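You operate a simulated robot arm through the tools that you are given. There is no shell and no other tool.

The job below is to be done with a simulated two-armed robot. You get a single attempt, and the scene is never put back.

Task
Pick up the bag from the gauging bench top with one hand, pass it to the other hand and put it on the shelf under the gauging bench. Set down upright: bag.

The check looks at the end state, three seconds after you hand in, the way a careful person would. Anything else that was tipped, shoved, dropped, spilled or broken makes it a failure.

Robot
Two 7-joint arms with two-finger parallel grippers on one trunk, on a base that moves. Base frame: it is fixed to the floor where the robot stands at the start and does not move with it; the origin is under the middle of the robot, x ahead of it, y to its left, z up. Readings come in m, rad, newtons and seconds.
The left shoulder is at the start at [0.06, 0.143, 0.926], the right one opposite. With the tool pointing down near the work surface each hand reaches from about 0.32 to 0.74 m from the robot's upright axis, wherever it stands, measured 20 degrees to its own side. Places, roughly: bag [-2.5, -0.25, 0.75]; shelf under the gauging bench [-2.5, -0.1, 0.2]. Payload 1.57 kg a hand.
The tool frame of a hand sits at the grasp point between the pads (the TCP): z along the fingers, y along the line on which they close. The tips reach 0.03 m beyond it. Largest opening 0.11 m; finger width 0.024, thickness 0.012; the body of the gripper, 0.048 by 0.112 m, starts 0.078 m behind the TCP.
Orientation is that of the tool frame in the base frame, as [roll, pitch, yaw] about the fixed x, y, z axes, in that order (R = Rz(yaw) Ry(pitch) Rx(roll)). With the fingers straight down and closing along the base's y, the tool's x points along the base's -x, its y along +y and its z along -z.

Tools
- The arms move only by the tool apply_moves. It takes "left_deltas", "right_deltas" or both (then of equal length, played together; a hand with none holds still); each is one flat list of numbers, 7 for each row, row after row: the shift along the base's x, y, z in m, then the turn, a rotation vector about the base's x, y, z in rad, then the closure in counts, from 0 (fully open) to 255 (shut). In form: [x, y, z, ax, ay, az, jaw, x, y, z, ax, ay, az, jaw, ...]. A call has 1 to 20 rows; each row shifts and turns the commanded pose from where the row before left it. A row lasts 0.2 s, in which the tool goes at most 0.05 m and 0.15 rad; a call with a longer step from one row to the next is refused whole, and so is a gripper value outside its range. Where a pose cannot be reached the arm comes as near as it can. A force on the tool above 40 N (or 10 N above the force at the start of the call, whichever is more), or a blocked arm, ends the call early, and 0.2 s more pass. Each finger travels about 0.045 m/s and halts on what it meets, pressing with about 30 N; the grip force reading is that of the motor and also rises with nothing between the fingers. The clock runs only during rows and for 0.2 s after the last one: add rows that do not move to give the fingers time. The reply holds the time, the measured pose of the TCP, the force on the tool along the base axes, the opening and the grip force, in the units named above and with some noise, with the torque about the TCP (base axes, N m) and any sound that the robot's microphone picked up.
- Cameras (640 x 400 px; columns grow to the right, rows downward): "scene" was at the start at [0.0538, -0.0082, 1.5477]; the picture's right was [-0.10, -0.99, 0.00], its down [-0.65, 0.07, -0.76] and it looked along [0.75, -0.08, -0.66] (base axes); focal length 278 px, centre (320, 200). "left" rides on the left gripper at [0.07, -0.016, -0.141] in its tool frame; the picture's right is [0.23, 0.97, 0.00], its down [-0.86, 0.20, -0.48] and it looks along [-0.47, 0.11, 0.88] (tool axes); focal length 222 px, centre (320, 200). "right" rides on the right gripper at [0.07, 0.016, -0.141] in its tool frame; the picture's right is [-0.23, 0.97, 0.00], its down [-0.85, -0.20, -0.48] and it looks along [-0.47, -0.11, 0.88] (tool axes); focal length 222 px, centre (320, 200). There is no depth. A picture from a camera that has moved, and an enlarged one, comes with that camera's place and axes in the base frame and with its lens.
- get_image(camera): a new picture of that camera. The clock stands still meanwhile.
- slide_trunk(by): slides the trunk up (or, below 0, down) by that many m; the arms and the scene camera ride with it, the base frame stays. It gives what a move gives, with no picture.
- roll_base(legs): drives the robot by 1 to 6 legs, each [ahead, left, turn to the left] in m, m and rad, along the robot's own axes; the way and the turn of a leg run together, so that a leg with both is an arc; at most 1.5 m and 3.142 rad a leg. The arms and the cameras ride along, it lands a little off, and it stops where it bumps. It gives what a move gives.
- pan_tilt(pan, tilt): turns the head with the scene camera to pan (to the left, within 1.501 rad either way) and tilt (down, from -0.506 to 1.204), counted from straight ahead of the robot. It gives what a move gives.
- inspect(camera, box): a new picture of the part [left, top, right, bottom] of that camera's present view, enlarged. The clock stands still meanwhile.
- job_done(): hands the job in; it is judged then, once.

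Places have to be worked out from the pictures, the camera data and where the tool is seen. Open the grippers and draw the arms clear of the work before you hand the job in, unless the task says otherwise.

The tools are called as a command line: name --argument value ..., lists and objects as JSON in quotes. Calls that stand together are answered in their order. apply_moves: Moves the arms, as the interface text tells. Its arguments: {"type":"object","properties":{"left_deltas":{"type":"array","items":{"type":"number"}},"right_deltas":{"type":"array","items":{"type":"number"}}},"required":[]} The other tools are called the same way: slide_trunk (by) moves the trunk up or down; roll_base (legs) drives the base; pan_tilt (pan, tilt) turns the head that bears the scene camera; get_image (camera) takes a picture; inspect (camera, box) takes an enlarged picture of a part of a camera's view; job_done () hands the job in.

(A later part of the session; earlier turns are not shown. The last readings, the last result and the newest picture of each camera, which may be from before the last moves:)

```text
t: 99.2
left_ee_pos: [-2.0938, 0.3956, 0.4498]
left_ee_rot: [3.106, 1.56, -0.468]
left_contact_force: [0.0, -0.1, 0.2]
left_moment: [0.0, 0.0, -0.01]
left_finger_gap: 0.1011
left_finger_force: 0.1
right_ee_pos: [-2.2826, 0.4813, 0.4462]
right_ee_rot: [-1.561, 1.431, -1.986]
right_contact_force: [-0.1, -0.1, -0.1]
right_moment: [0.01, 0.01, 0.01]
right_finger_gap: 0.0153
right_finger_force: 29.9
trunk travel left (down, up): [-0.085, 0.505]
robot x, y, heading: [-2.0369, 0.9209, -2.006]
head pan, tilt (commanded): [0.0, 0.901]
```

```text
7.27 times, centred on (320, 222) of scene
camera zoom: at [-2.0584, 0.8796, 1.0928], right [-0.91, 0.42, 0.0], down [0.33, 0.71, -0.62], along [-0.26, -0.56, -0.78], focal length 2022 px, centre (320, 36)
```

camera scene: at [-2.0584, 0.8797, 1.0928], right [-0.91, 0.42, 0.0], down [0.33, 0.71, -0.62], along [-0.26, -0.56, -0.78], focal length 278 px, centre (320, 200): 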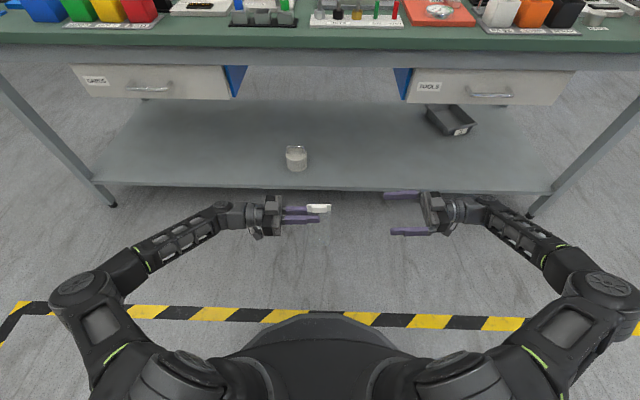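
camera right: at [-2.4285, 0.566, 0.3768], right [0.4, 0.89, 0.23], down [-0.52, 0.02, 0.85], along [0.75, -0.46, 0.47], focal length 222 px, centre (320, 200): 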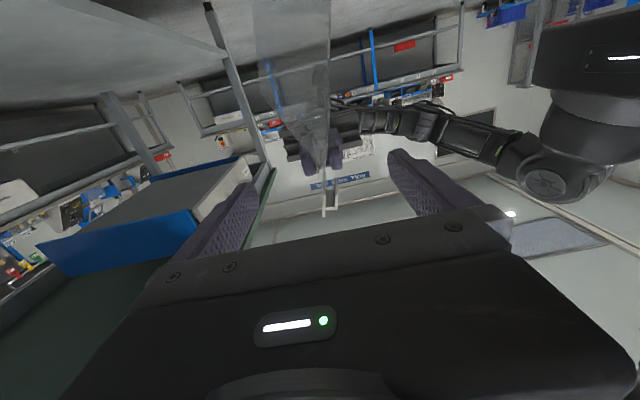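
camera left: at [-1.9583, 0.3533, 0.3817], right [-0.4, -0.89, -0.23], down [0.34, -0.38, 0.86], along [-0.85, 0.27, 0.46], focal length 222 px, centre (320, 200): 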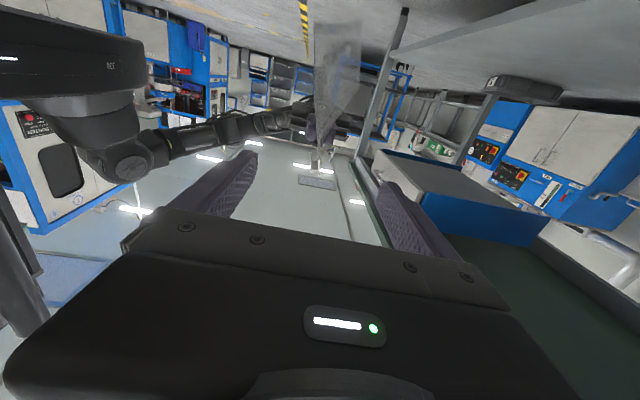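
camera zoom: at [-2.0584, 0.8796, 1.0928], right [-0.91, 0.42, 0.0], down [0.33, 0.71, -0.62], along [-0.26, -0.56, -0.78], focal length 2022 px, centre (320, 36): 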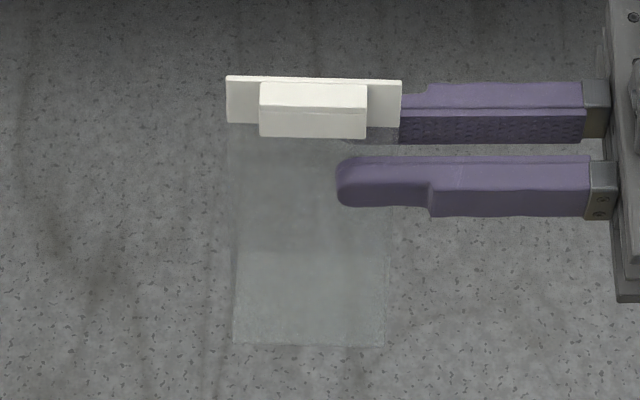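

The tilt is now about 3–7°; I roll another 0.06 rad and at the same time draw the left hand back 0.12 m toward the robot, keeping its camera on the bag.

apply_moves --left_deltas '[0.0084, 0.0182, 0, 0, 0, 0, 20, 0.0084, 0.0182, 0, 0, 0, 0, 20, 0.0084, 0.0182, 0, 0, 0, 0, 20, 0.0084, 0.0182, 0, 0, 0, 0, 20, 0.0084, 0.0182, 0, 0, 0, 0, 20, 0.0084, 0.0182, 0, 0, 0, 0, 20, 0, 0, 0, 0, 0, 0, 20]' --right_deltas '[0, 0, 0, -0.0182, 0.0083, 0, 240, 0, 0, 0, -0.0182, 0.0083, 0, 240, 0, 0, 0, -0.0182, 0.0083, 0, 240, 0, 0, 0, 0, 0, 0, 240, 0, 0, 0, 0, 0, 0, 240, 0, 0, 0, 0, 0, 0, 240, 0, 0, 0, 0, 0, 0, 240]'

get_image --camera "scene"

get_image --camera "left"

```text
t: 100.8
left_ee_pos: [-2.0451, 0.5072, 0.4522]
left_ee_rot: [3.091, 1.561, -0.481]
left_contact_force: [0.1, -0.4, -0.3]
left_moment: [0.0, 0.0, 0.02]
left_finger_gap: 0.1014
left_finger_force: 0.1
right_ee_pos: [-2.2808, 0.4817, 0.4464]
right_ee_rot: [-1.563, 1.372, -1.992]
right_contact_force: [-0.2, -0.1, -0.6]
right_moment: [0.02, -0.02, 0.01]
right_finger_gap: 0.0149
right_finger_force: 30.3
trunk travel left (down, up): [-0.085, 0.505]
robot x, y, heading: [-2.0399, 0.9208, -2.005]
head pan, tilt (commanded): [0.0, 0.901]
```

```text
taken
camera scene: at [-2.0584, 0.8796, 1.0928], right [-0.91, 0.42, 0.0], down [0.33, 0.71, -0.62], along [-0.26, -0.56, -0.78], focal length 278 px, centre (320, 200)
```

scene: 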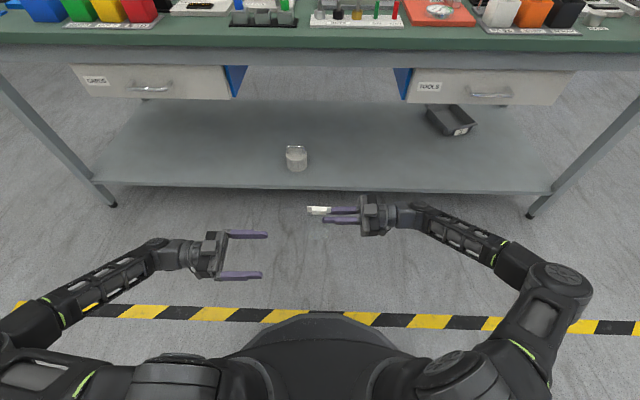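

```text
taken
camera left: at [-1.9083, 0.4644, 0.3834], right [-0.4, -0.89, -0.23], down [0.34, -0.38, 0.86], along [-0.85, 0.27, 0.46], focal length 222 px, centre (320, 200)
```

left: 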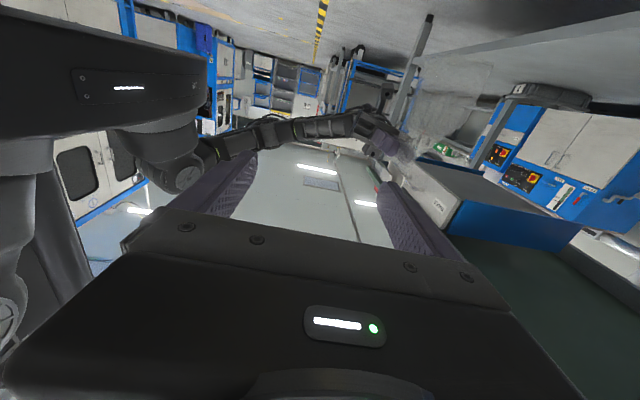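

The way to the shelf is clear: cup to the left, basket far to the right. I shift the base 0.12 m to the right and 0.2 m ahead, then re-check distances before the last bit.

roll_base --legs '[[0, -0.12, 0], [0.2, 0, 0]]'

get_image --camera "scene"

get_image --camera "left"

get_image --camera "right"

```text
t: 103.2
left_ee_pos: [-2.2378, 0.3741, 0.4523]
left_ee_rot: [3.099, 1.56, -0.472]
left_contact_force: [0.3, -0.6, -0.8]
left_moment: [0.0, -0.02, 0.04]
left_finger_gap: 0.1015
left_finger_force: 0.0
right_ee_pos: [-2.4756, 0.3487, 0.4468]
right_ee_rot: [-1.564, 1.372, -1.99]
right_contact_force: [0.1, 0.4, -0.2]
right_moment: [0.02, 0.01, -0.02]
right_finger_gap: 0.015
right_finger_force: 29.2
trunk travel left (down, up): [-0.085, 0.505]
robot x, y, heading: [-2.2307, 0.7883, -2.005]
head pan, tilt (commanded): [0.0, 0.901]
```

```text
taken
camera scene: at [-2.2517, 0.746, 1.0928], right [-0.91, 0.42, 0.0], down [0.33, 0.71, -0.62], along [-0.26, -0.56, -0.78], focal length 278 px, centre (320, 200)
```

scene: 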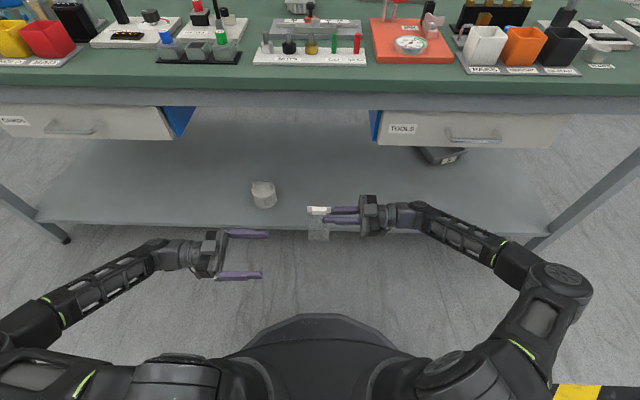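

```text
taken
camera left: at [-2.1014, 0.3306, 0.3834], right [-0.4, -0.89, -0.23], down [0.34, -0.38, 0.86], along [-0.85, 0.27, 0.46], focal length 222 px, centre (320, 200)
```

left: 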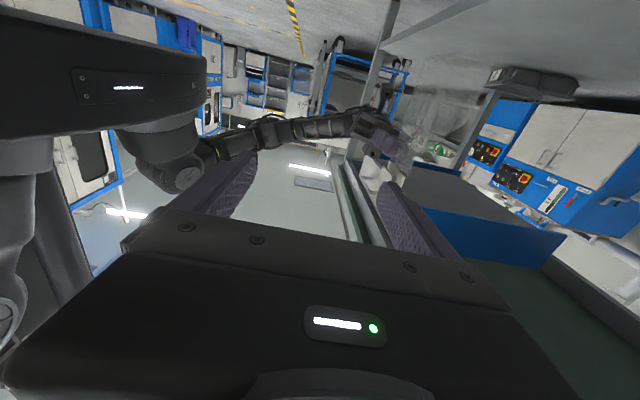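

```text
taken
camera right: at [-2.6025, 0.4081, 0.3729], right [0.41, 0.91, 0.03], down [-0.45, 0.17, 0.88], along [0.79, -0.38, 0.48], focal length 222 px, centre (320, 200)
```

right: 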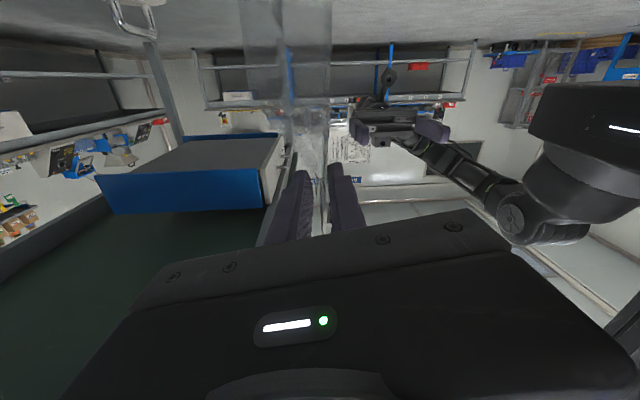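

The shelf edge is now ≈0.62 m ahead and the bag hangs well above shelf height (bottom ≈0.325). I advance 0.15 m more so the arm can reach in.

roll_base --legs '[[0.15, 0, 0]]'

get_image --camera "scene"

get_image --camera "right"

```text
t: 104.6
left_ee_pos: [-2.303, 0.2373, 0.4515]
left_ee_rot: [3.099, 1.561, -0.476]
left_contact_force: [-0.3, 1.0, 1.0]
left_moment: [-0.02, -0.01, -0.01]
left_finger_gap: 0.1016
left_finger_force: 0.0
right_ee_pos: [-2.5404, 0.2128, 0.4459]
right_ee_rot: [-1.565, 1.372, -1.992]
right_contact_force: [-0.3, 0.5, 0.0]
right_moment: [0.05, 0.02, -0.01]
right_finger_gap: 0.0151
right_finger_force: 30.0
trunk travel left (down, up): [-0.085, 0.505]
robot x, y, heading: [-2.2953, 0.6518, -2.008]
head pan, tilt (commanded): [0.0, 0.901]
```

```text
taken
camera scene: at [-2.3153, 0.6098, 1.0928], right [-0.91, 0.42, 0.0], down [0.33, 0.71, -0.62], along [-0.26, -0.56, -0.78], focal length 278 px, centre (320, 200)
```

scene: 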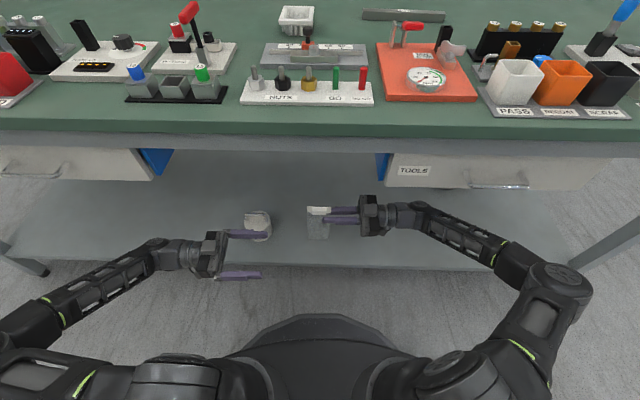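

```text
taken
camera right: at [-2.6671, 0.273, 0.3729], right [0.42, 0.91, 0.03], down [-0.45, 0.18, 0.88], along [0.79, -0.38, 0.48], focal length 222 px, centre (320, 200)
```

right: 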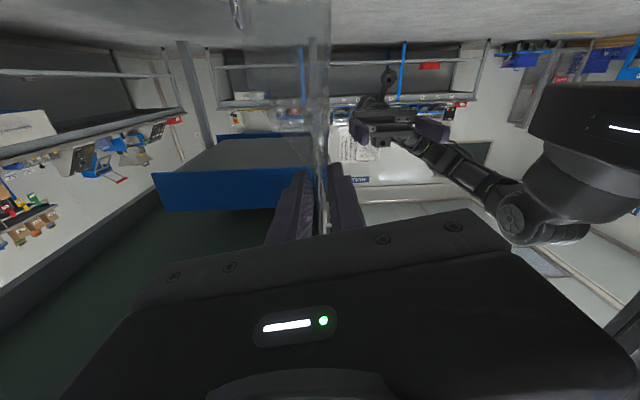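

The bag now hangs just over the shelf's front edge, with the cup 0.23 m to the left. I extend the right arm 0.12 m further in at the same height, then lower most of the way.

apply_moves --right_deltas '[-0.0084, -0.0181, 0, 0, 0, 0, 240, -0.0084, -0.0181, 0, 0, 0, 0, 240, -0.0084, -0.0181, 0, 0, 0, 0, 240, -0.0084, -0.0181, 0, 0, 0, 0, 240, -0.0084, -0.0181, 0, 0, 0, 0, 240, -0.0084, -0.0181, 0, 0, 0, 0, 240, 0, 0, -0.015, 0, 0, 0, 240, 0, 0, -0.015, 0, 0, 0, 240, 0, 0, -0.015, 0, 0, 0, 240, 0, 0, -0.015, 0, 0, 0, 240, 0, 0, -0.015, 0, 0, 0, 240, 0, 0, 0, 0, 0, 0, 240]'

get_image --camera "scene"

get_image --camera "left"

get_image --camera "right"

```text
t: 107.2
left_ee_pos: [-2.3016, 0.2368, 0.453]
left_ee_rot: [3.103, 1.56, -0.469]
left_contact_force: [0.6, 0.3, 0.2]
left_moment: [-0.01, 0.0, 0.0]
left_finger_gap: 0.1016
left_finger_force: 0.1
right_ee_pos: [-2.5895, 0.1026, 0.3711]
right_ee_rot: [-1.562, 1.371, -1.99]
right_contact_force: [0.3, 0.3, 0.0]
right_moment: [0.01, 0.02, 0.02]
right_finger_gap: 0.0143
right_finger_force: 30.2
trunk travel left (down, up): [-0.085, 0.505]
robot x, y, heading: [-2.2976, 0.6494, -2.007]
head pan, tilt (commanded): [0.0, 0.901]
```

```text
taken
camera scene: at [-2.3153, 0.6097, 1.0928], right [-0.91, 0.42, 0.0], down [0.33, 0.71, -0.62], along [-0.26, -0.56, -0.78], focal length 278 px, centre (320, 200)
```

scene: 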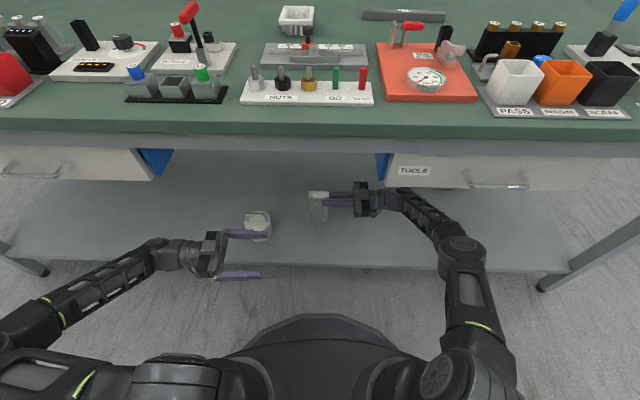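

```text
taken
camera left: at [-2.1662, 0.1939, 0.3834], right [-0.41, -0.89, -0.23], down [0.34, -0.38, 0.86], along [-0.85, 0.27, 0.46], focal length 222 px, centre (320, 200)
```

left: 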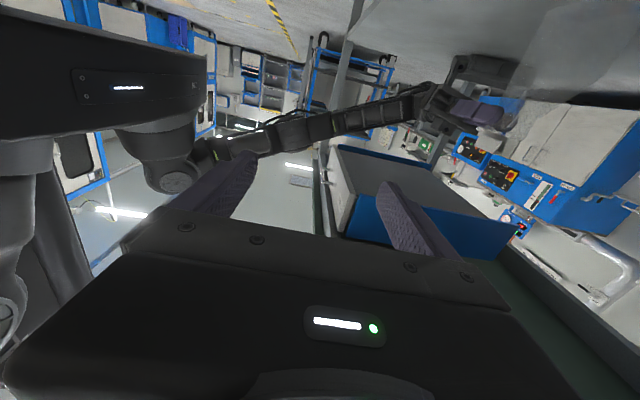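

```text
taken
camera right: at [-2.7167, 0.164, 0.2969], right [0.41, 0.91, 0.03], down [-0.45, 0.18, 0.88], along [0.79, -0.38, 0.48], focal length 222 px, centre (320, 200)
```

right: 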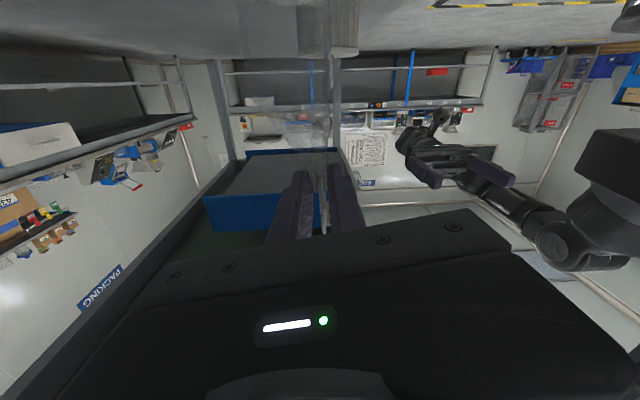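

The bag is over the shelf, about 0.14 m in from its edge, with bottom ≈0.25. I enlarge scene and left views to judge the remaining gap and the bag's uprightness.

inspect --camera "scene" --box '[280, 175, 376, 240]'

inspect --camera "left" --box '[440, 0, 640, 160]'

inspect --camera "right" --box '[220, 0, 440, 200]'

```text
6.15 times, centred on (328, 208) of scene
camera zoom: at [-2.3153, 0.6097, 1.0928], right [-0.91, 0.42, 0.0], down [0.33, 0.71, -0.62], along [-0.26, -0.56, -0.78], focal length 1711 px, centre (271, 154)
```

zoom: 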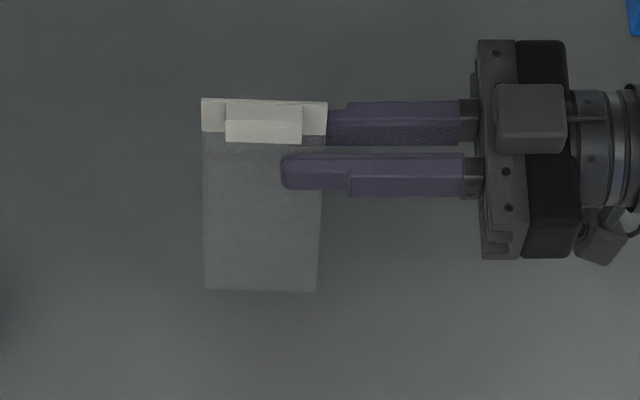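

```text
2.50 times, centred on (540, 80) of left
camera zoom: at [-2.1662, 0.1939, 0.3834], right [-0.41, -0.89, -0.23], down [0.34, -0.38, 0.86], along [-0.85, 0.27, 0.46], focal length 555 px, centre (-230, 500)
```

zoom: 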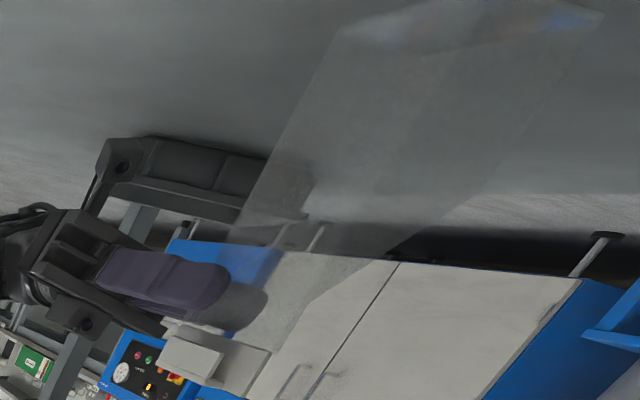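

```text
2.00 times, centred on (330, 100) of right
camera zoom: at [-2.7167, 0.164, 0.2969], right [0.41, 0.91, 0.03], down [-0.45, 0.18, 0.88], along [0.79, -0.38, 0.48], focal length 444 px, centre (300, 400)
```

zoom: 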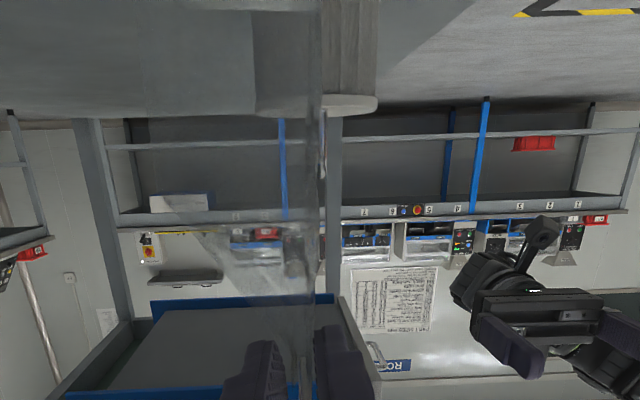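

Position looks good. I lower another 3 cm in small steps (bottom should then be ≈1–2 cm above the shelf) and look at the bottom edge.

apply_moves --right_deltas '[0, 0, -0.01, 0, 0, 0, 240, 0, 0, -0.01, 0, 0, 0, 240, 0, 0, -0.01, 0, 0, 0, 240, 0, 0, 0, 0, 0, 0, 240]'

inspect --camera "scene" --box '[280, 175, 376, 240]'

inspect --camera "right" --box '[220, 0, 440, 200]'

```text
t: 108.2
left_ee_pos: [-2.3016, 0.2377, 0.4516]
left_ee_rot: [3.109, 1.562, -0.468]
left_contact_force: [-0.5, 0.9, 0.9]
left_moment: [0.02, 0.0, -0.02]
left_finger_gap: 0.1012
left_finger_force: 0.0
right_ee_pos: [-2.5894, 0.1041, 0.3495]
right_ee_rot: [-1.57, 1.371, -2.002]
right_contact_force: [0.0, 0.4, 0.6]
right_moment: [0.0, 0.01, 0.0]
right_finger_gap: 0.0146
right_finger_force: 30.1
right hand out of reach, approached as far as the arm can: row 3
trunk travel left (down, up): [-0.085, 0.505]
robot x, y, heading: [-2.2943, 0.6525, -2.009]
head pan, tilt (commanded): [0.0, 0.901]
```

```text
6.15 times, centred on (328, 208) of scene
camera zoom: at [-2.3153, 0.6097, 1.0928], right [-0.91, 0.42, 0.0], down [0.33, 0.71, -0.62], along [-0.26, -0.56, -0.78], focal length 1711 px, centre (271, 154)
```

zoom: 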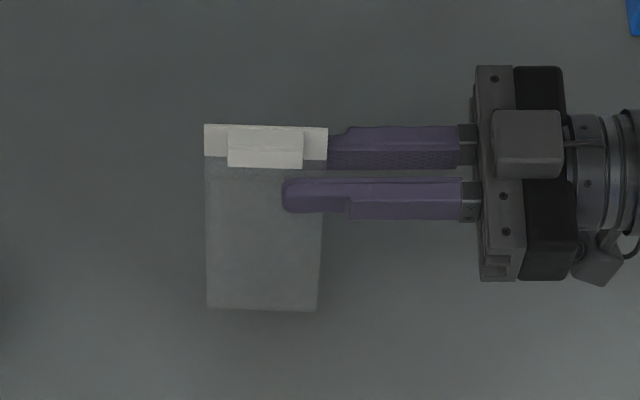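

```text
2.00 times, centred on (330, 100) of right
camera zoom: at [-2.717, 0.1655, 0.2772], right [0.42, 0.91, 0.03], down [-0.45, 0.18, 0.88], along [0.79, -0.38, 0.48], focal length 444 px, centre (300, 400)
```

zoom: 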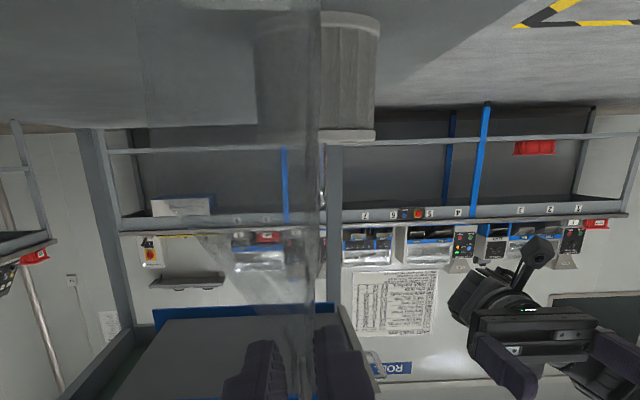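

The arm reached its lower limit at z≈0.35, so I finish the lowering with the trunk, first 1.5 cm.

slide_trunk --by -0.015

inspect --camera "scene" --box '[280, 175, 376, 240]'

inspect --camera "right" --box '[220, 0, 440, 200]'

```text
t: 108.8
left_ee_pos: [-2.3014, 0.2358, 0.4368]
left_ee_rot: [3.097, 1.56, -0.477]
left_contact_force: [0.0, 0.1, -0.7]
left_moment: [0.01, -0.02, -0.01]
left_finger_gap: 0.1011
left_finger_force: 0.1
right_ee_pos: [-2.59, 0.1047, 0.3363]
right_ee_rot: [-1.569, 1.372, -2.0]
right_contact_force: [0.4, 0.7, 0.4]
right_moment: [-0.03, 0.02, -0.01]
right_finger_gap: 0.0144
right_finger_force: 30.2
trunk travel left (down, up): [-0.07, 0.52]
robot x, y, heading: [-2.2983, 0.6489, -2.003]
head pan, tilt (commanded): [0.0, 0.901]
```

```text
6.15 times, centred on (328, 208) of scene
camera zoom: at [-2.3153, 0.6097, 1.0778], right [-0.91, 0.42, 0.0], down [0.33, 0.71, -0.62], along [-0.26, -0.56, -0.78], focal length 1711 px, centre (271, 154)
```

zoom: 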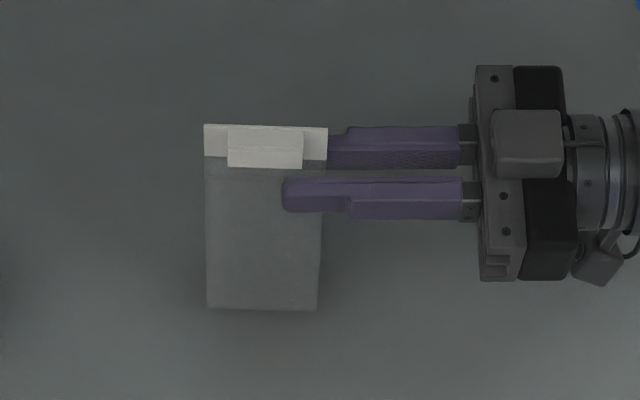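

```text
2.00 times, centred on (330, 100) of right
camera zoom: at [-2.7169, 0.1654, 0.2623], right [0.42, 0.91, 0.03], down [-0.45, 0.18, 0.88], along [0.79, -0.38, 0.48], focal length 444 px, centre (300, 400)
```

zoom: 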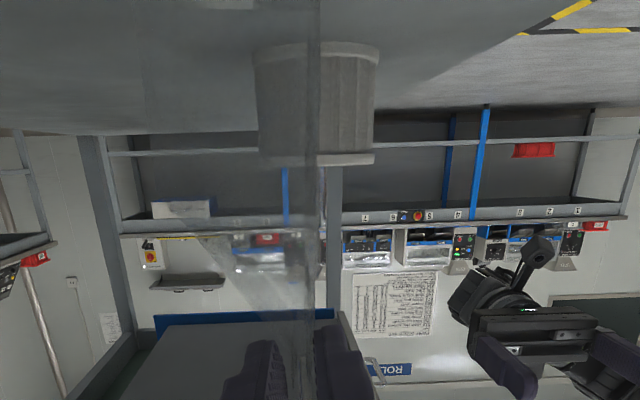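

No contact yet (the bag's bottom keeps its place relative to the hand). I go down another 1 cm.

slide_trunk --by -0.01

inspect --camera "scene" --box '[280, 175, 376, 240]'

inspect --camera "right" --box '[220, 0, 440, 200]'

```text
t: 109.4
left_ee_pos: [-2.3033, 0.2366, 0.4262]
left_ee_rot: [3.1, 1.56, -0.473]
left_contact_force: [-1.0, -0.1, 0.4]
left_moment: [-0.04, 0.03, 0.01]
left_finger_gap: 0.1012
left_finger_force: 0.1
right_ee_pos: [-2.588, 0.104, 0.3265]
right_ee_rot: [-1.569, 1.372, -2.003]
right_contact_force: [-0.8, -0.1, -0.1]
right_moment: [0.01, 0.03, 0.01]
right_finger_gap: 0.0143
right_finger_force: 29.9
trunk travel left (down, up): [-0.06, 0.53]
robot x, y, heading: [-2.2968, 0.6534, -2.009]
head pan, tilt (commanded): [0.0, 0.901]
```

```text
6.15 times, centred on (328, 208) of scene
camera zoom: at [-2.3153, 0.6097, 1.0678], right [-0.91, 0.42, 0.0], down [0.33, 0.71, -0.62], along [-0.26, -0.56, -0.78], focal length 1711 px, centre (271, 154)
```

zoom: 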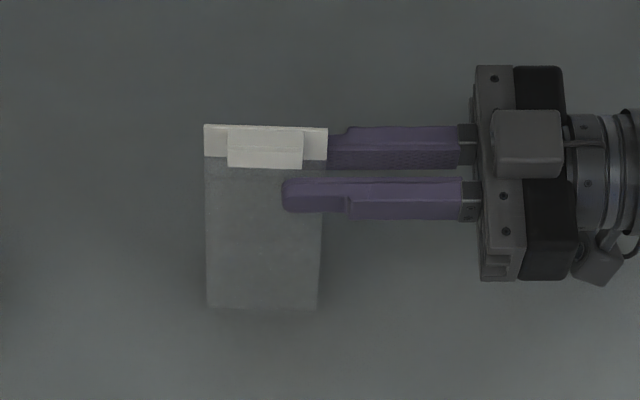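

```text
2.00 times, centred on (330, 100) of right
camera zoom: at [-2.717, 0.1654, 0.2522], right [0.42, 0.91, 0.03], down [-0.45, 0.18, 0.88], along [0.79, -0.38, 0.48], focal length 444 px, centre (300, 400)
```

zoom: 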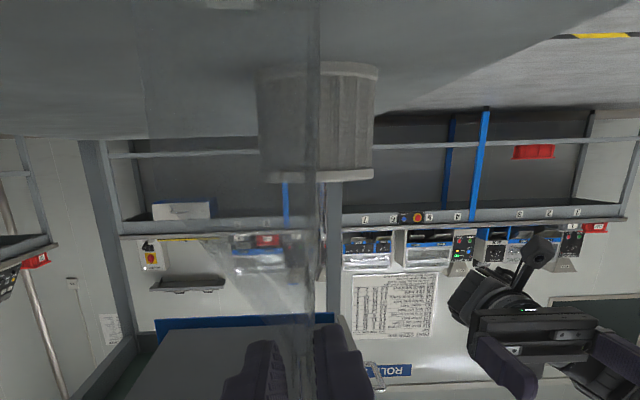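

The bottom edge should be within a few millimetres of the shelf (cup's base triangulates the shelf to z≈0.195–0.20). I go down 8 mm more and compare.

slide_trunk --by -0.008

inspect --camera "scene" --box '[280, 175, 376, 240]'

inspect --camera "left" --box '[440, 0, 640, 160]'

get_image --camera "right"

```text
t: 110.0
left_ee_pos: [-2.3012, 0.237, 0.4201]
left_ee_rot: [2.891, 1.562, -0.683]
left_contact_force: [0.5, 0.0, -0.4]
left_moment: [-0.04, 0.01, -0.02]
left_finger_gap: 0.1014
left_finger_force: 0.1
right_ee_pos: [-2.5885, 0.1045, 0.3233]
right_ee_rot: [-1.53, 1.365, -1.958]
right_contact_force: [2.5, 6.1, 31.7]
right_moment: [-0.16, -0.07, 0.02]
right_finger_gap: 0.0143
right_finger_force: 30.3
trunk travel left (down, up): [-0.052, 0.538]
robot x, y, heading: [-2.2938, 0.6515, -2.007]
head pan, tilt (commanded): [0.0, 0.901]
```

```text
6.15 times, centred on (328, 208) of scene
camera zoom: at [-2.3143, 0.6118, 1.0604], right [-0.91, 0.42, 0.0], down [0.33, 0.71, -0.62], along [-0.26, -0.56, -0.78], focal length 1711 px, centre (271, 154)
```

zoom: 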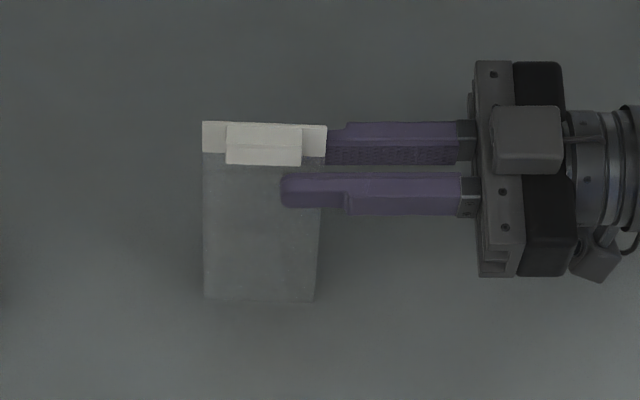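

```text
2.50 times, centred on (540, 80) of left
camera zoom: at [-2.166, 0.1945, 0.3517], right [-0.41, -0.89, -0.22], down [0.34, -0.38, 0.86], along [-0.85, 0.27, 0.46], focal length 555 px, centre (-230, 500)
```

zoom: 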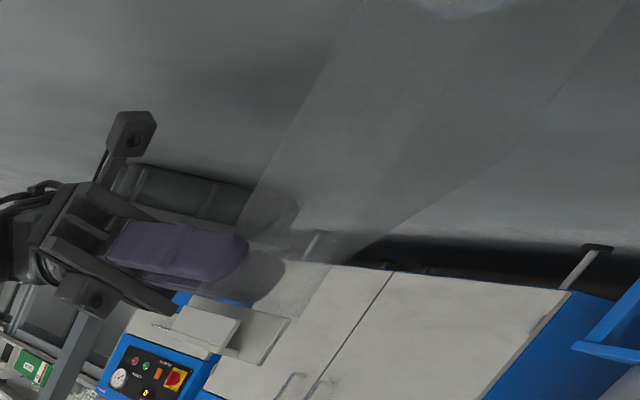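

```text
taken
camera right: at [-2.7159, 0.1645, 0.2488], right [0.41, 0.91, 0.02], down [-0.45, 0.18, 0.87], along [0.79, -0.37, 0.49], focal length 222 px, centre (320, 200)
```

right: 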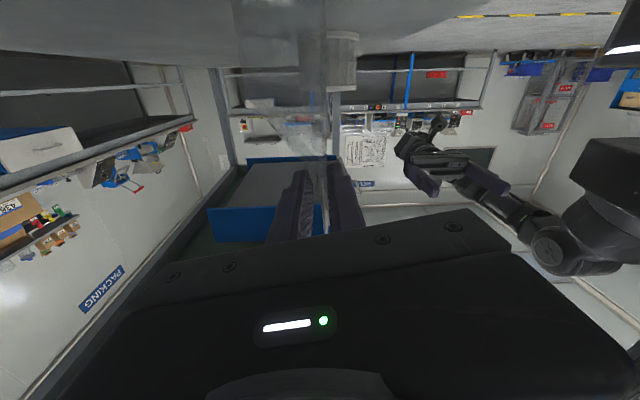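

The bag is now standing on the shelf (31.7 N up, acting right at the grip). I raise the trunk 6 mm to take the load off before releasing.

slide_trunk --by 0.006

inspect --camera "scene" --box '[280, 175, 376, 240]'

```text
t: 110.5
left_ee_pos: [-2.3017, 0.2363, 0.4248]
left_ee_rot: [3.003, 1.561, -0.568]
left_contact_force: [-1.0, 0.2, 0.6]
left_moment: [-0.01, 0.01, 0.02]
left_finger_gap: 0.1014
left_finger_force: 0.0
right_ee_pos: [-2.5894, 0.1042, 0.3234]
right_ee_rot: [-1.572, 1.373, -2.004]
right_contact_force: [5.3, -0.3, 13.8]
right_moment: [-0.39, -0.57, 0.06]
right_finger_gap: 0.0144
right_finger_force: 30.4
trunk travel left (down, up): [-0.058, 0.532]
robot x, y, heading: [-2.2954, 0.6484, -2.006]
head pan, tilt (commanded): [0.0, 0.901]
```

```text
6.15 times, centred on (328, 208) of scene
camera zoom: at [-2.3147, 0.6105, 1.0657], right [-0.91, 0.42, 0.0], down [0.33, 0.71, -0.62], along [-0.26, -0.56, -0.78], focal length 1711 px, centre (271, 154)
```

zoom: 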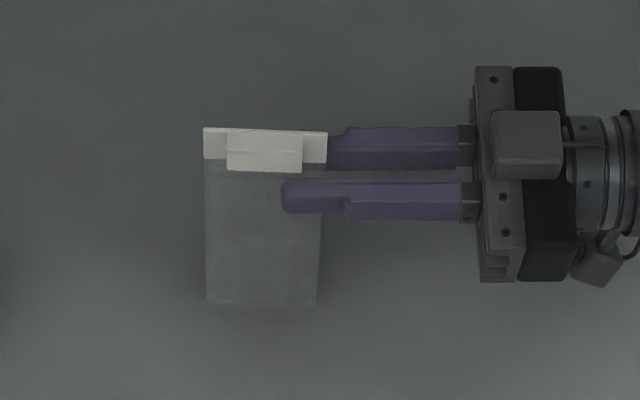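

Still 13.8 N, now acting through the bag's centre, so it stands evenly. I raise a further 3 mm to unload it.

slide_trunk --by 0.003

```text
t: 111.0
left_ee_pos: [-2.3024, 0.2368, 0.4259]
left_ee_rot: [3.108, 1.561, -0.466]
left_contact_force: [0.1, 0.7, 0.9]
left_moment: [0.02, -0.04, -0.01]
left_finger_gap: 0.1014
left_finger_force: 0.1
right_ee_pos: [-2.5905, 0.1051, 0.324]
right_ee_rot: [-1.593, 1.374, -2.025]
right_contact_force: [-0.6, -0.2, 0.0]
right_moment: [0.0, 0.0, 0.01]
right_finger_gap: 0.0144
right_finger_force: 29.5
trunk travel left (down, up): [-0.061, 0.529]
robot x, y, heading: [-2.2938, 0.6501, -2.004]
head pan, tilt (commanded): [0.0, 0.901]
```

The load is gone with the bag's bottom right at the shelf. I open the right fingers slowly in small steps.

apply_moves --right_deltas '[0, 0, 0, 0, 0, 0, 228, 0, 0, 0, 0, 0, 0, 220, 0, 0, 0, 0, 0, 0, 212, 0, 0, 0, 0, 0, 0, 204, 0, 0, 0, 0, 0, 0, 196, 0, 0, 0, 0, 0, 0, 188, 0, 0, 0, 0, 0, 0, 180, 0, 0, 0, 0, 0, 0, 172, 0, 0, 0, 0, 0, 0, 164, 0, 0, 0, 0, 0, 0, 156, 0, 0, 0, 0, 0, 0, 156]'

inspect --camera "scene" --box '[280, 175, 376, 240]'

get_image --camera "right"

```text
t: 113.5
left_ee_pos: [-2.3017, 0.236, 0.4271]
left_ee_rot: [3.105, 1.561, -0.469]
left_contact_force: [0.2, -0.6, 0.2]
left_moment: [0.01, -0.03, 0.02]
left_finger_gap: 0.1014
left_finger_force: 0.1
right_ee_pos: [-2.5905, 0.1036, 0.3267]
right_ee_rot: [-1.567, 1.373, -2.0]
right_contact_force: [0.2, 0.3, 0.0]
right_moment: [0.03, 0.02, -0.05]
right_finger_gap: 0.0429
right_finger_force: 0.3
trunk travel left (down, up): [-0.061, 0.529]
robot x, y, heading: [-2.2954, 0.6493, -2.005]
head pan, tilt (commanded): [0.0, 0.901]
```

```text
6.15 times, centred on (328, 208) of scene
camera zoom: at [-2.3153, 0.6097, 1.0688], right [-0.91, 0.42, 0.0], down [0.33, 0.71, -0.62], along [-0.26, -0.56, -0.78], focal length 1711 px, centre (271, 154)
```

zoom: 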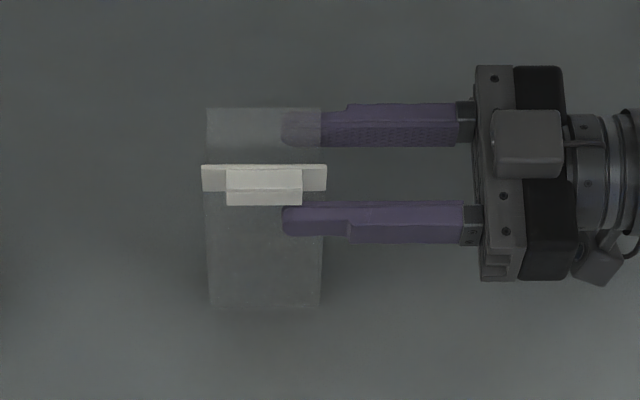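

```text
taken
camera right: at [-2.717, 0.1654, 0.2533], right [0.42, 0.91, 0.03], down [-0.45, 0.18, 0.88], along [0.79, -0.38, 0.48], focal length 222 px, centre (320, 200)
```

right: 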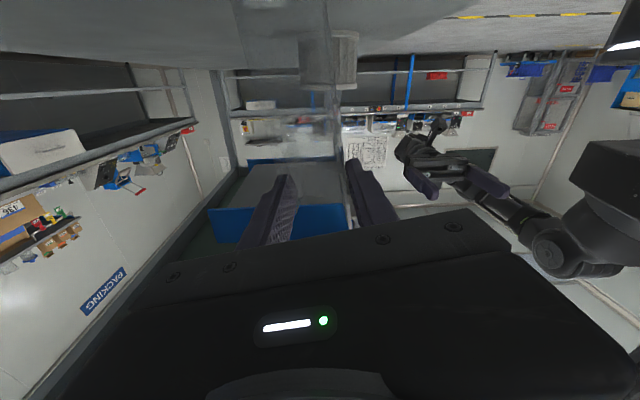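

The bag springs back to its box shape and stands on its own. I open the fingers the rest of the way.

apply_moves --right_deltas '[0, 0, 0, 0, 0, 0, 146, 0, 0, 0, 0, 0, 0, 134, 0, 0, 0, 0, 0, 0, 120, 0, 0, 0, 0, 0, 0, 100, 0, 0, 0, 0, 0, 0, 75, 0, 0, 0, 0, 0, 0, 50, 0, 0, 0, 0, 0, 0, 25, 0, 0, 0, 0, 0, 0, 0, 0, 0, 0, 0, 0, 0, 0, 0, 0, 0, 0, 0, 0, 0]'

inspect --camera "scene" --box '[280, 165, 400, 245]'

inspect --camera "right" --box '[200, 0, 440, 220]'

```text
t: 115.7
left_ee_pos: [-2.3016, 0.2365, 0.4281]
left_ee_rot: [3.101, 1.559, -0.472]
left_contact_force: [0.3, 0.8, 0.0]
left_moment: [0.01, 0.03, 0.02]
left_finger_gap: 0.1016
left_finger_force: 0.1
right_ee_pos: [-2.5896, 0.1041, 0.3274]
right_ee_rot: [-1.569, 1.372, -2.0]
right_contact_force: [-0.5, -0.1, 0.6]
right_moment: [-0.01, 0.0, -0.01]
right_finger_gap: 0.11
right_finger_force: 0.0
trunk travel left (down, up): [-0.061, 0.529]
robot x, y, heading: [-2.2969, 0.6522, -2.005]
head pan, tilt (commanded): [0.0, 0.901]
```

```text
5.00 times, centred on (340, 205) of scene
camera zoom: at [-2.3153, 0.6097, 1.0688], right [-0.91, 0.42, 0.0], down [0.33, 0.71, -0.62], along [-0.26, -0.56, -0.78], focal length 1390 px, centre (220, 175)
```

zoom: 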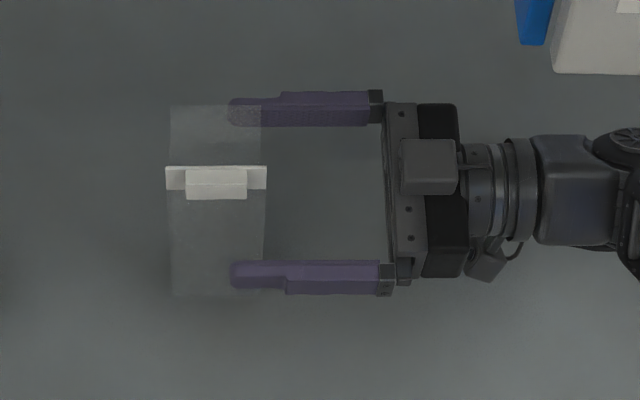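

```text
1.82 times, centred on (320, 110) of right
camera zoom: at [-2.717, 0.1654, 0.2533], right [0.42, 0.91, 0.03], down [-0.45, 0.18, 0.88], along [0.79, -0.38, 0.48], focal length 404 px, centre (320, 364)
```

zoom: 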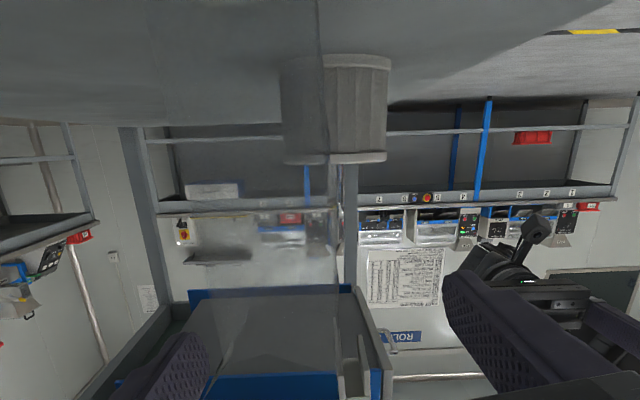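

The bag stands upright on the shelf, fingers clear on both sides. I withdraw the right hand along its own axis to the right, slowly.

apply_moves --right_deltas '[-0.0091, 0.0041, 0, 0, 0, 0, 0, -0.0137, 0.0062, 0, 0, 0, 0, 0, -0.0137, 0.0062, 0, 0, 0, 0, 0, -0.0137, 0.0062, 0, 0, 0, 0, 0, -0.0137, 0.0062, 0, 0, 0, 0, 0, -0.0091, 0.0041, 0, 0, 0, 0, 0, 0, 0, 0, 0, 0, 0, 0]'

get_image --camera "scene"

inspect --camera "scene" --box '[280, 165, 400, 245]'

inspect --camera "right" --box '[200, 0, 440, 220]'

```text
t: 117.2
left_ee_pos: [-2.3023, 0.2374, 0.4269]
left_ee_rot: [3.101, 1.559, -0.471]
left_contact_force: [0.3, -0.1, -0.1]
left_moment: [0.01, 0.01, 0.0]
left_finger_gap: 0.1015
left_finger_force: 0.0
right_ee_pos: [-2.5968, 0.1088, 0.3267]
right_ee_rot: [-1.582, 1.373, -2.015]
right_contact_force: [0.3, 0.3, -0.2]
right_moment: [0.02, -0.01, -0.01]
right_finger_gap: 0.1099
right_finger_force: 0.1
right hand out of reach, approached as far as the arm can: row 1, 2, 3, 4, 5, 6
trunk travel left (down, up): [-0.061, 0.529]
robot x, y, heading: [-2.293, 0.6488, -2.005]
head pan, tilt (commanded): [0.0, 0.901]
```

```text
taken
camera scene: at [-2.3153, 0.6097, 1.0688], right [-0.91, 0.42, 0.0], down [0.33, 0.71, -0.62], along [-0.26, -0.56, -0.78], focal length 278 px, centre (320, 200)
```

scene: 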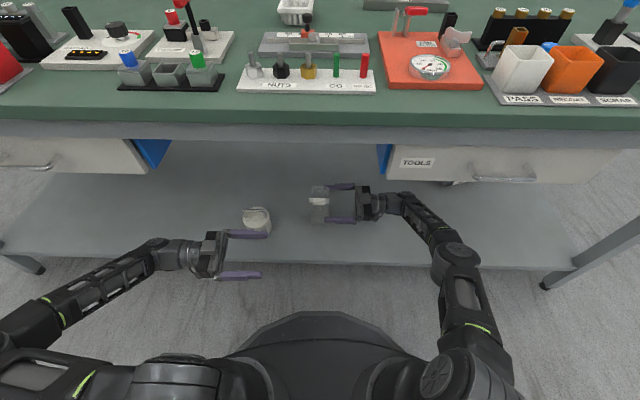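

```text
5.00 times, centred on (340, 205) of scene
camera zoom: at [-2.3153, 0.6097, 1.0688], right [-0.91, 0.42, 0.0], down [0.33, 0.71, -0.62], along [-0.26, -0.56, -0.78], focal length 1390 px, centre (220, 175)
```

zoom: 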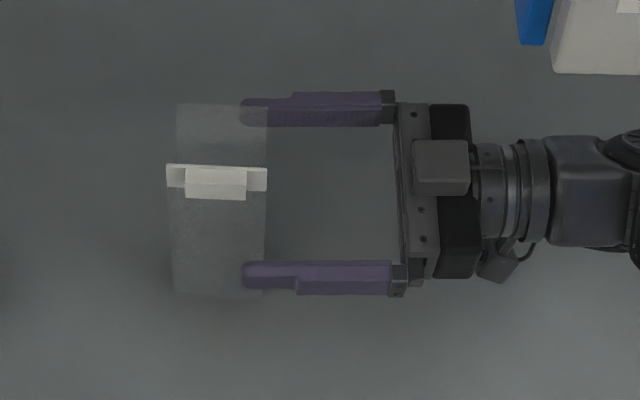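

```text
1.82 times, centred on (320, 110) of right
camera zoom: at [-2.7237, 0.1701, 0.2541], right [0.42, 0.91, 0.03], down [-0.44, 0.18, 0.88], along [0.79, -0.38, 0.48], focal length 404 px, centre (320, 364)
```

zoom: 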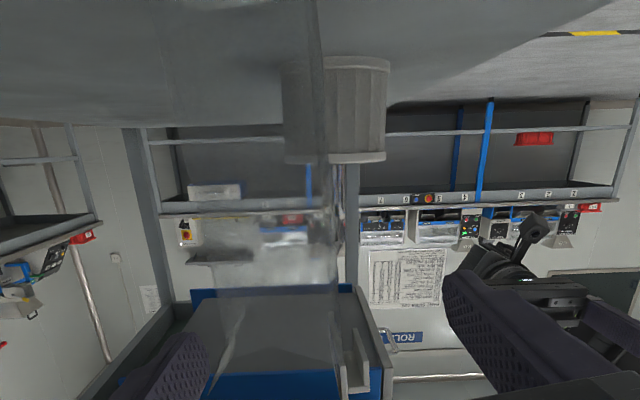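

The arm could only retract ~1 cm in this posture, and the bag's rear film moved very slightly with the rear finger. I look closer before moving anything else.

inspect --camera "scene" --box '[300, 178, 348, 218]'

inspect --camera "left" --box '[440, 0, 640, 160]'

inspect --camera "right" --box '[240, 100, 400, 220]'

```text
10.00 times, centred on (324, 198) of scene
camera zoom: at [-2.3153, 0.6097, 1.0688], right [-0.91, 0.42, 0.0], down [0.33, 0.71, -0.62], along [-0.26, -0.56, -0.78], focal length 2781 px, centre (280, 220)
```

zoom: 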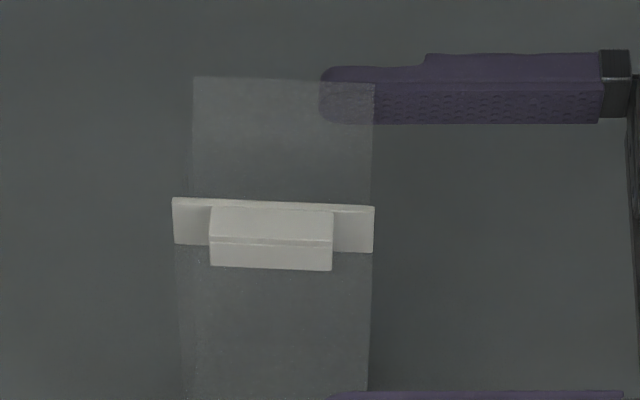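

```text
2.50 times, centred on (540, 80) of left
camera zoom: at [-2.1662, 0.1939, 0.3594], right [-0.41, -0.89, -0.23], down [0.34, -0.38, 0.86], along [-0.85, 0.27, 0.46], focal length 555 px, centre (-230, 500)
```

zoom: 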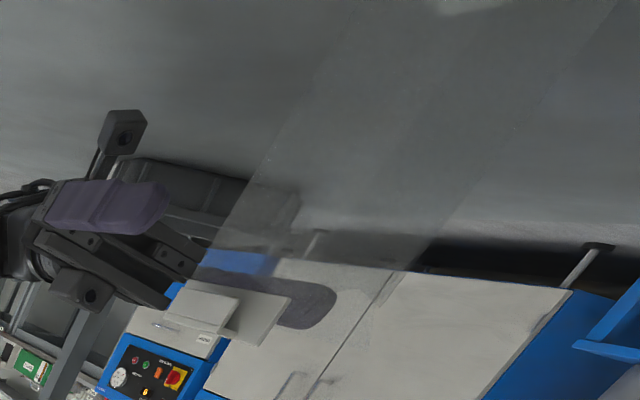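

```text
3.33 times, centred on (320, 160) of right
camera zoom: at [-2.7237, 0.1701, 0.2541], right [0.42, 0.91, 0.03], down [-0.44, 0.18, 0.88], along [0.79, -0.38, 0.48], focal length 740 px, centre (320, 333)
```

zoom: 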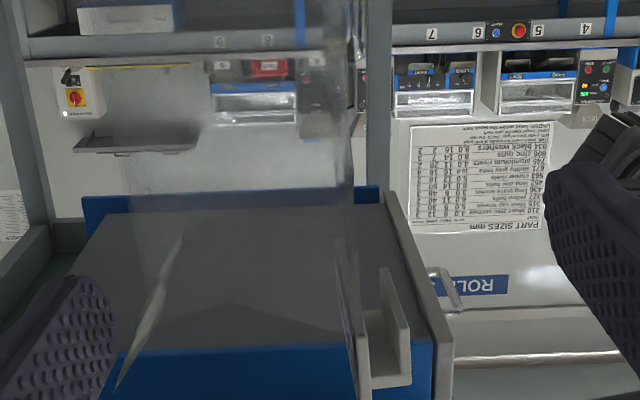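

The bag's rear flap flares out and lightly touches the rear finger. I shift the base 1 cm ahead so that finger moves away from the flap, and check.

roll_base --legs '[[0.012, 0, 0]]'

inspect --camera "scene" --box '[280, 165, 400, 245]'

inspect --camera "right" --box '[200, 60, 440, 220]'

```text
t: 118.0
left_ee_pos: [-2.3071, 0.2264, 0.4265]
left_ee_rot: [3.101, 1.56, -0.47]
left_contact_force: [0.9, 0.3, -1.4]
left_moment: [-0.01, 0.01, 0.0]
left_finger_gap: 0.1017
left_finger_force: 0.1
right_ee_pos: [-2.6014, 0.0978, 0.3275]
right_ee_rot: [-1.582, 1.372, -2.015]
right_contact_force: [-0.8, 0.0, 0.1]
right_moment: [0.02, 0.0, 0.0]
right_finger_gap: 0.1101
right_finger_force: 0.0
trunk travel left (down, up): [-0.061, 0.529]
robot x, y, heading: [-2.3021, 0.6416, -2.007]
head pan, tilt (commanded): [0.0, 0.901]
```

```text
5.00 times, centred on (340, 205) of scene
camera zoom: at [-2.3203, 0.599, 1.0688], right [-0.91, 0.42, 0.0], down [0.33, 0.71, -0.62], along [-0.26, -0.56, -0.78], focal length 1390 px, centre (220, 175)
```

zoom: 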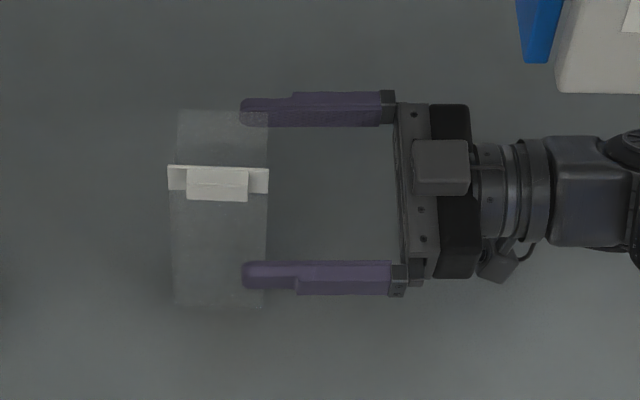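

```text
2.50 times, centred on (320, 140) of right
camera zoom: at [-2.7286, 0.1593, 0.2541], right [0.42, 0.91, 0.03], down [-0.44, 0.18, 0.88], along [0.79, -0.38, 0.48], focal length 555 px, centre (320, 350)
```

zoom: 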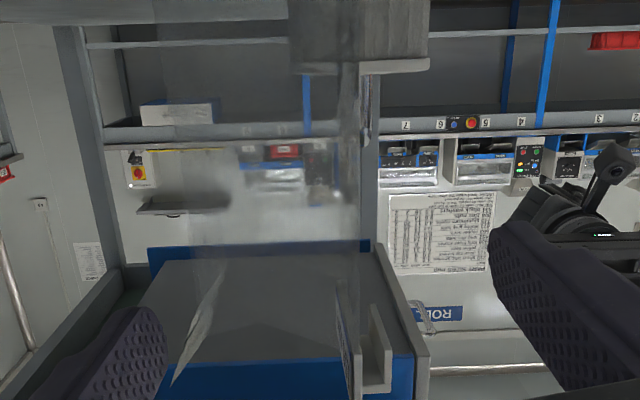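

The bag's front wall now stands vertical and nothing is pressing on it. I move the base 0.09 m to the right so the open fingers slide off the bag sideways.

roll_base --legs '[[0, -0.04, 0]]'

inspect --camera "scene" --box '[260, 165, 380, 245]'

inspect --camera "right" --box '[200, 60, 440, 220]'

```text
t: 118.9
left_ee_pos: [-2.343, 0.2428, 0.4269]
left_ee_rot: [3.104, 1.56, -0.47]
left_contact_force: [0.1, -0.6, -0.2]
left_moment: [0.0, 0.01, -0.03]
left_finger_gap: 0.1016
left_finger_force: 0.1
right_ee_pos: [-2.6382, 0.1139, 0.3269]
right_ee_rot: [-1.581, 1.373, -2.017]
right_contact_force: [0.5, -0.6, -0.5]
right_moment: [0.01, -0.01, 0.03]
right_finger_gap: 0.1099
right_finger_force: 0.0
trunk travel left (down, up): [-0.061, 0.529]
robot x, y, heading: [-2.34, 0.6567, -2.004]
head pan, tilt (commanded): [0.0, 0.901]
```

```text
5.00 times, centred on (320, 205) of scene
camera zoom: at [-2.3561, 0.6157, 1.0688], right [-0.91, 0.42, 0.0], down [0.33, 0.71, -0.62], along [-0.26, -0.56, -0.78], focal length 1390 px, centre (320, 175)
```

zoom: 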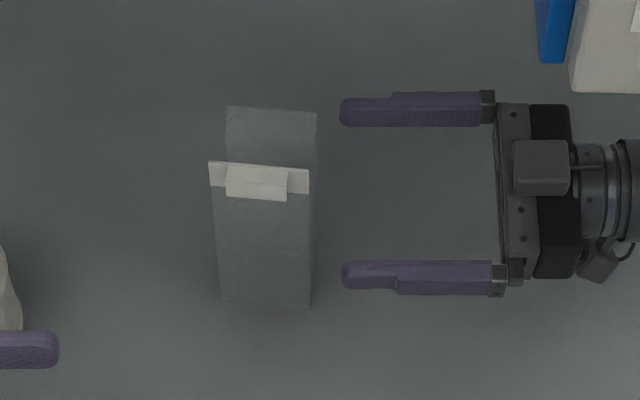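

```text
2.50 times, centred on (320, 140) of right
camera zoom: at [-2.7646, 0.1761, 0.2542], right [0.42, 0.91, 0.03], down [-0.44, 0.18, 0.88], along [0.79, -0.38, 0.48], focal length 555 px, centre (320, 350)
```

zoom: 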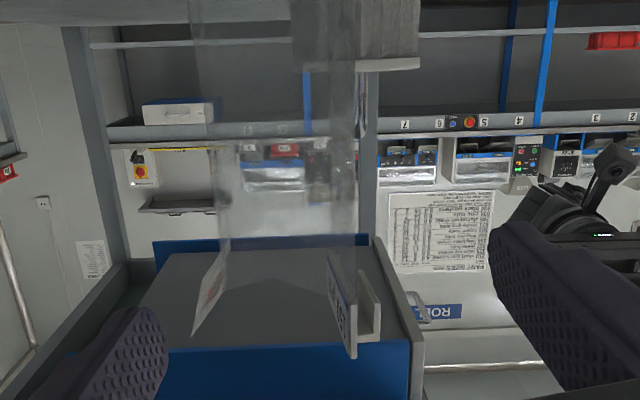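

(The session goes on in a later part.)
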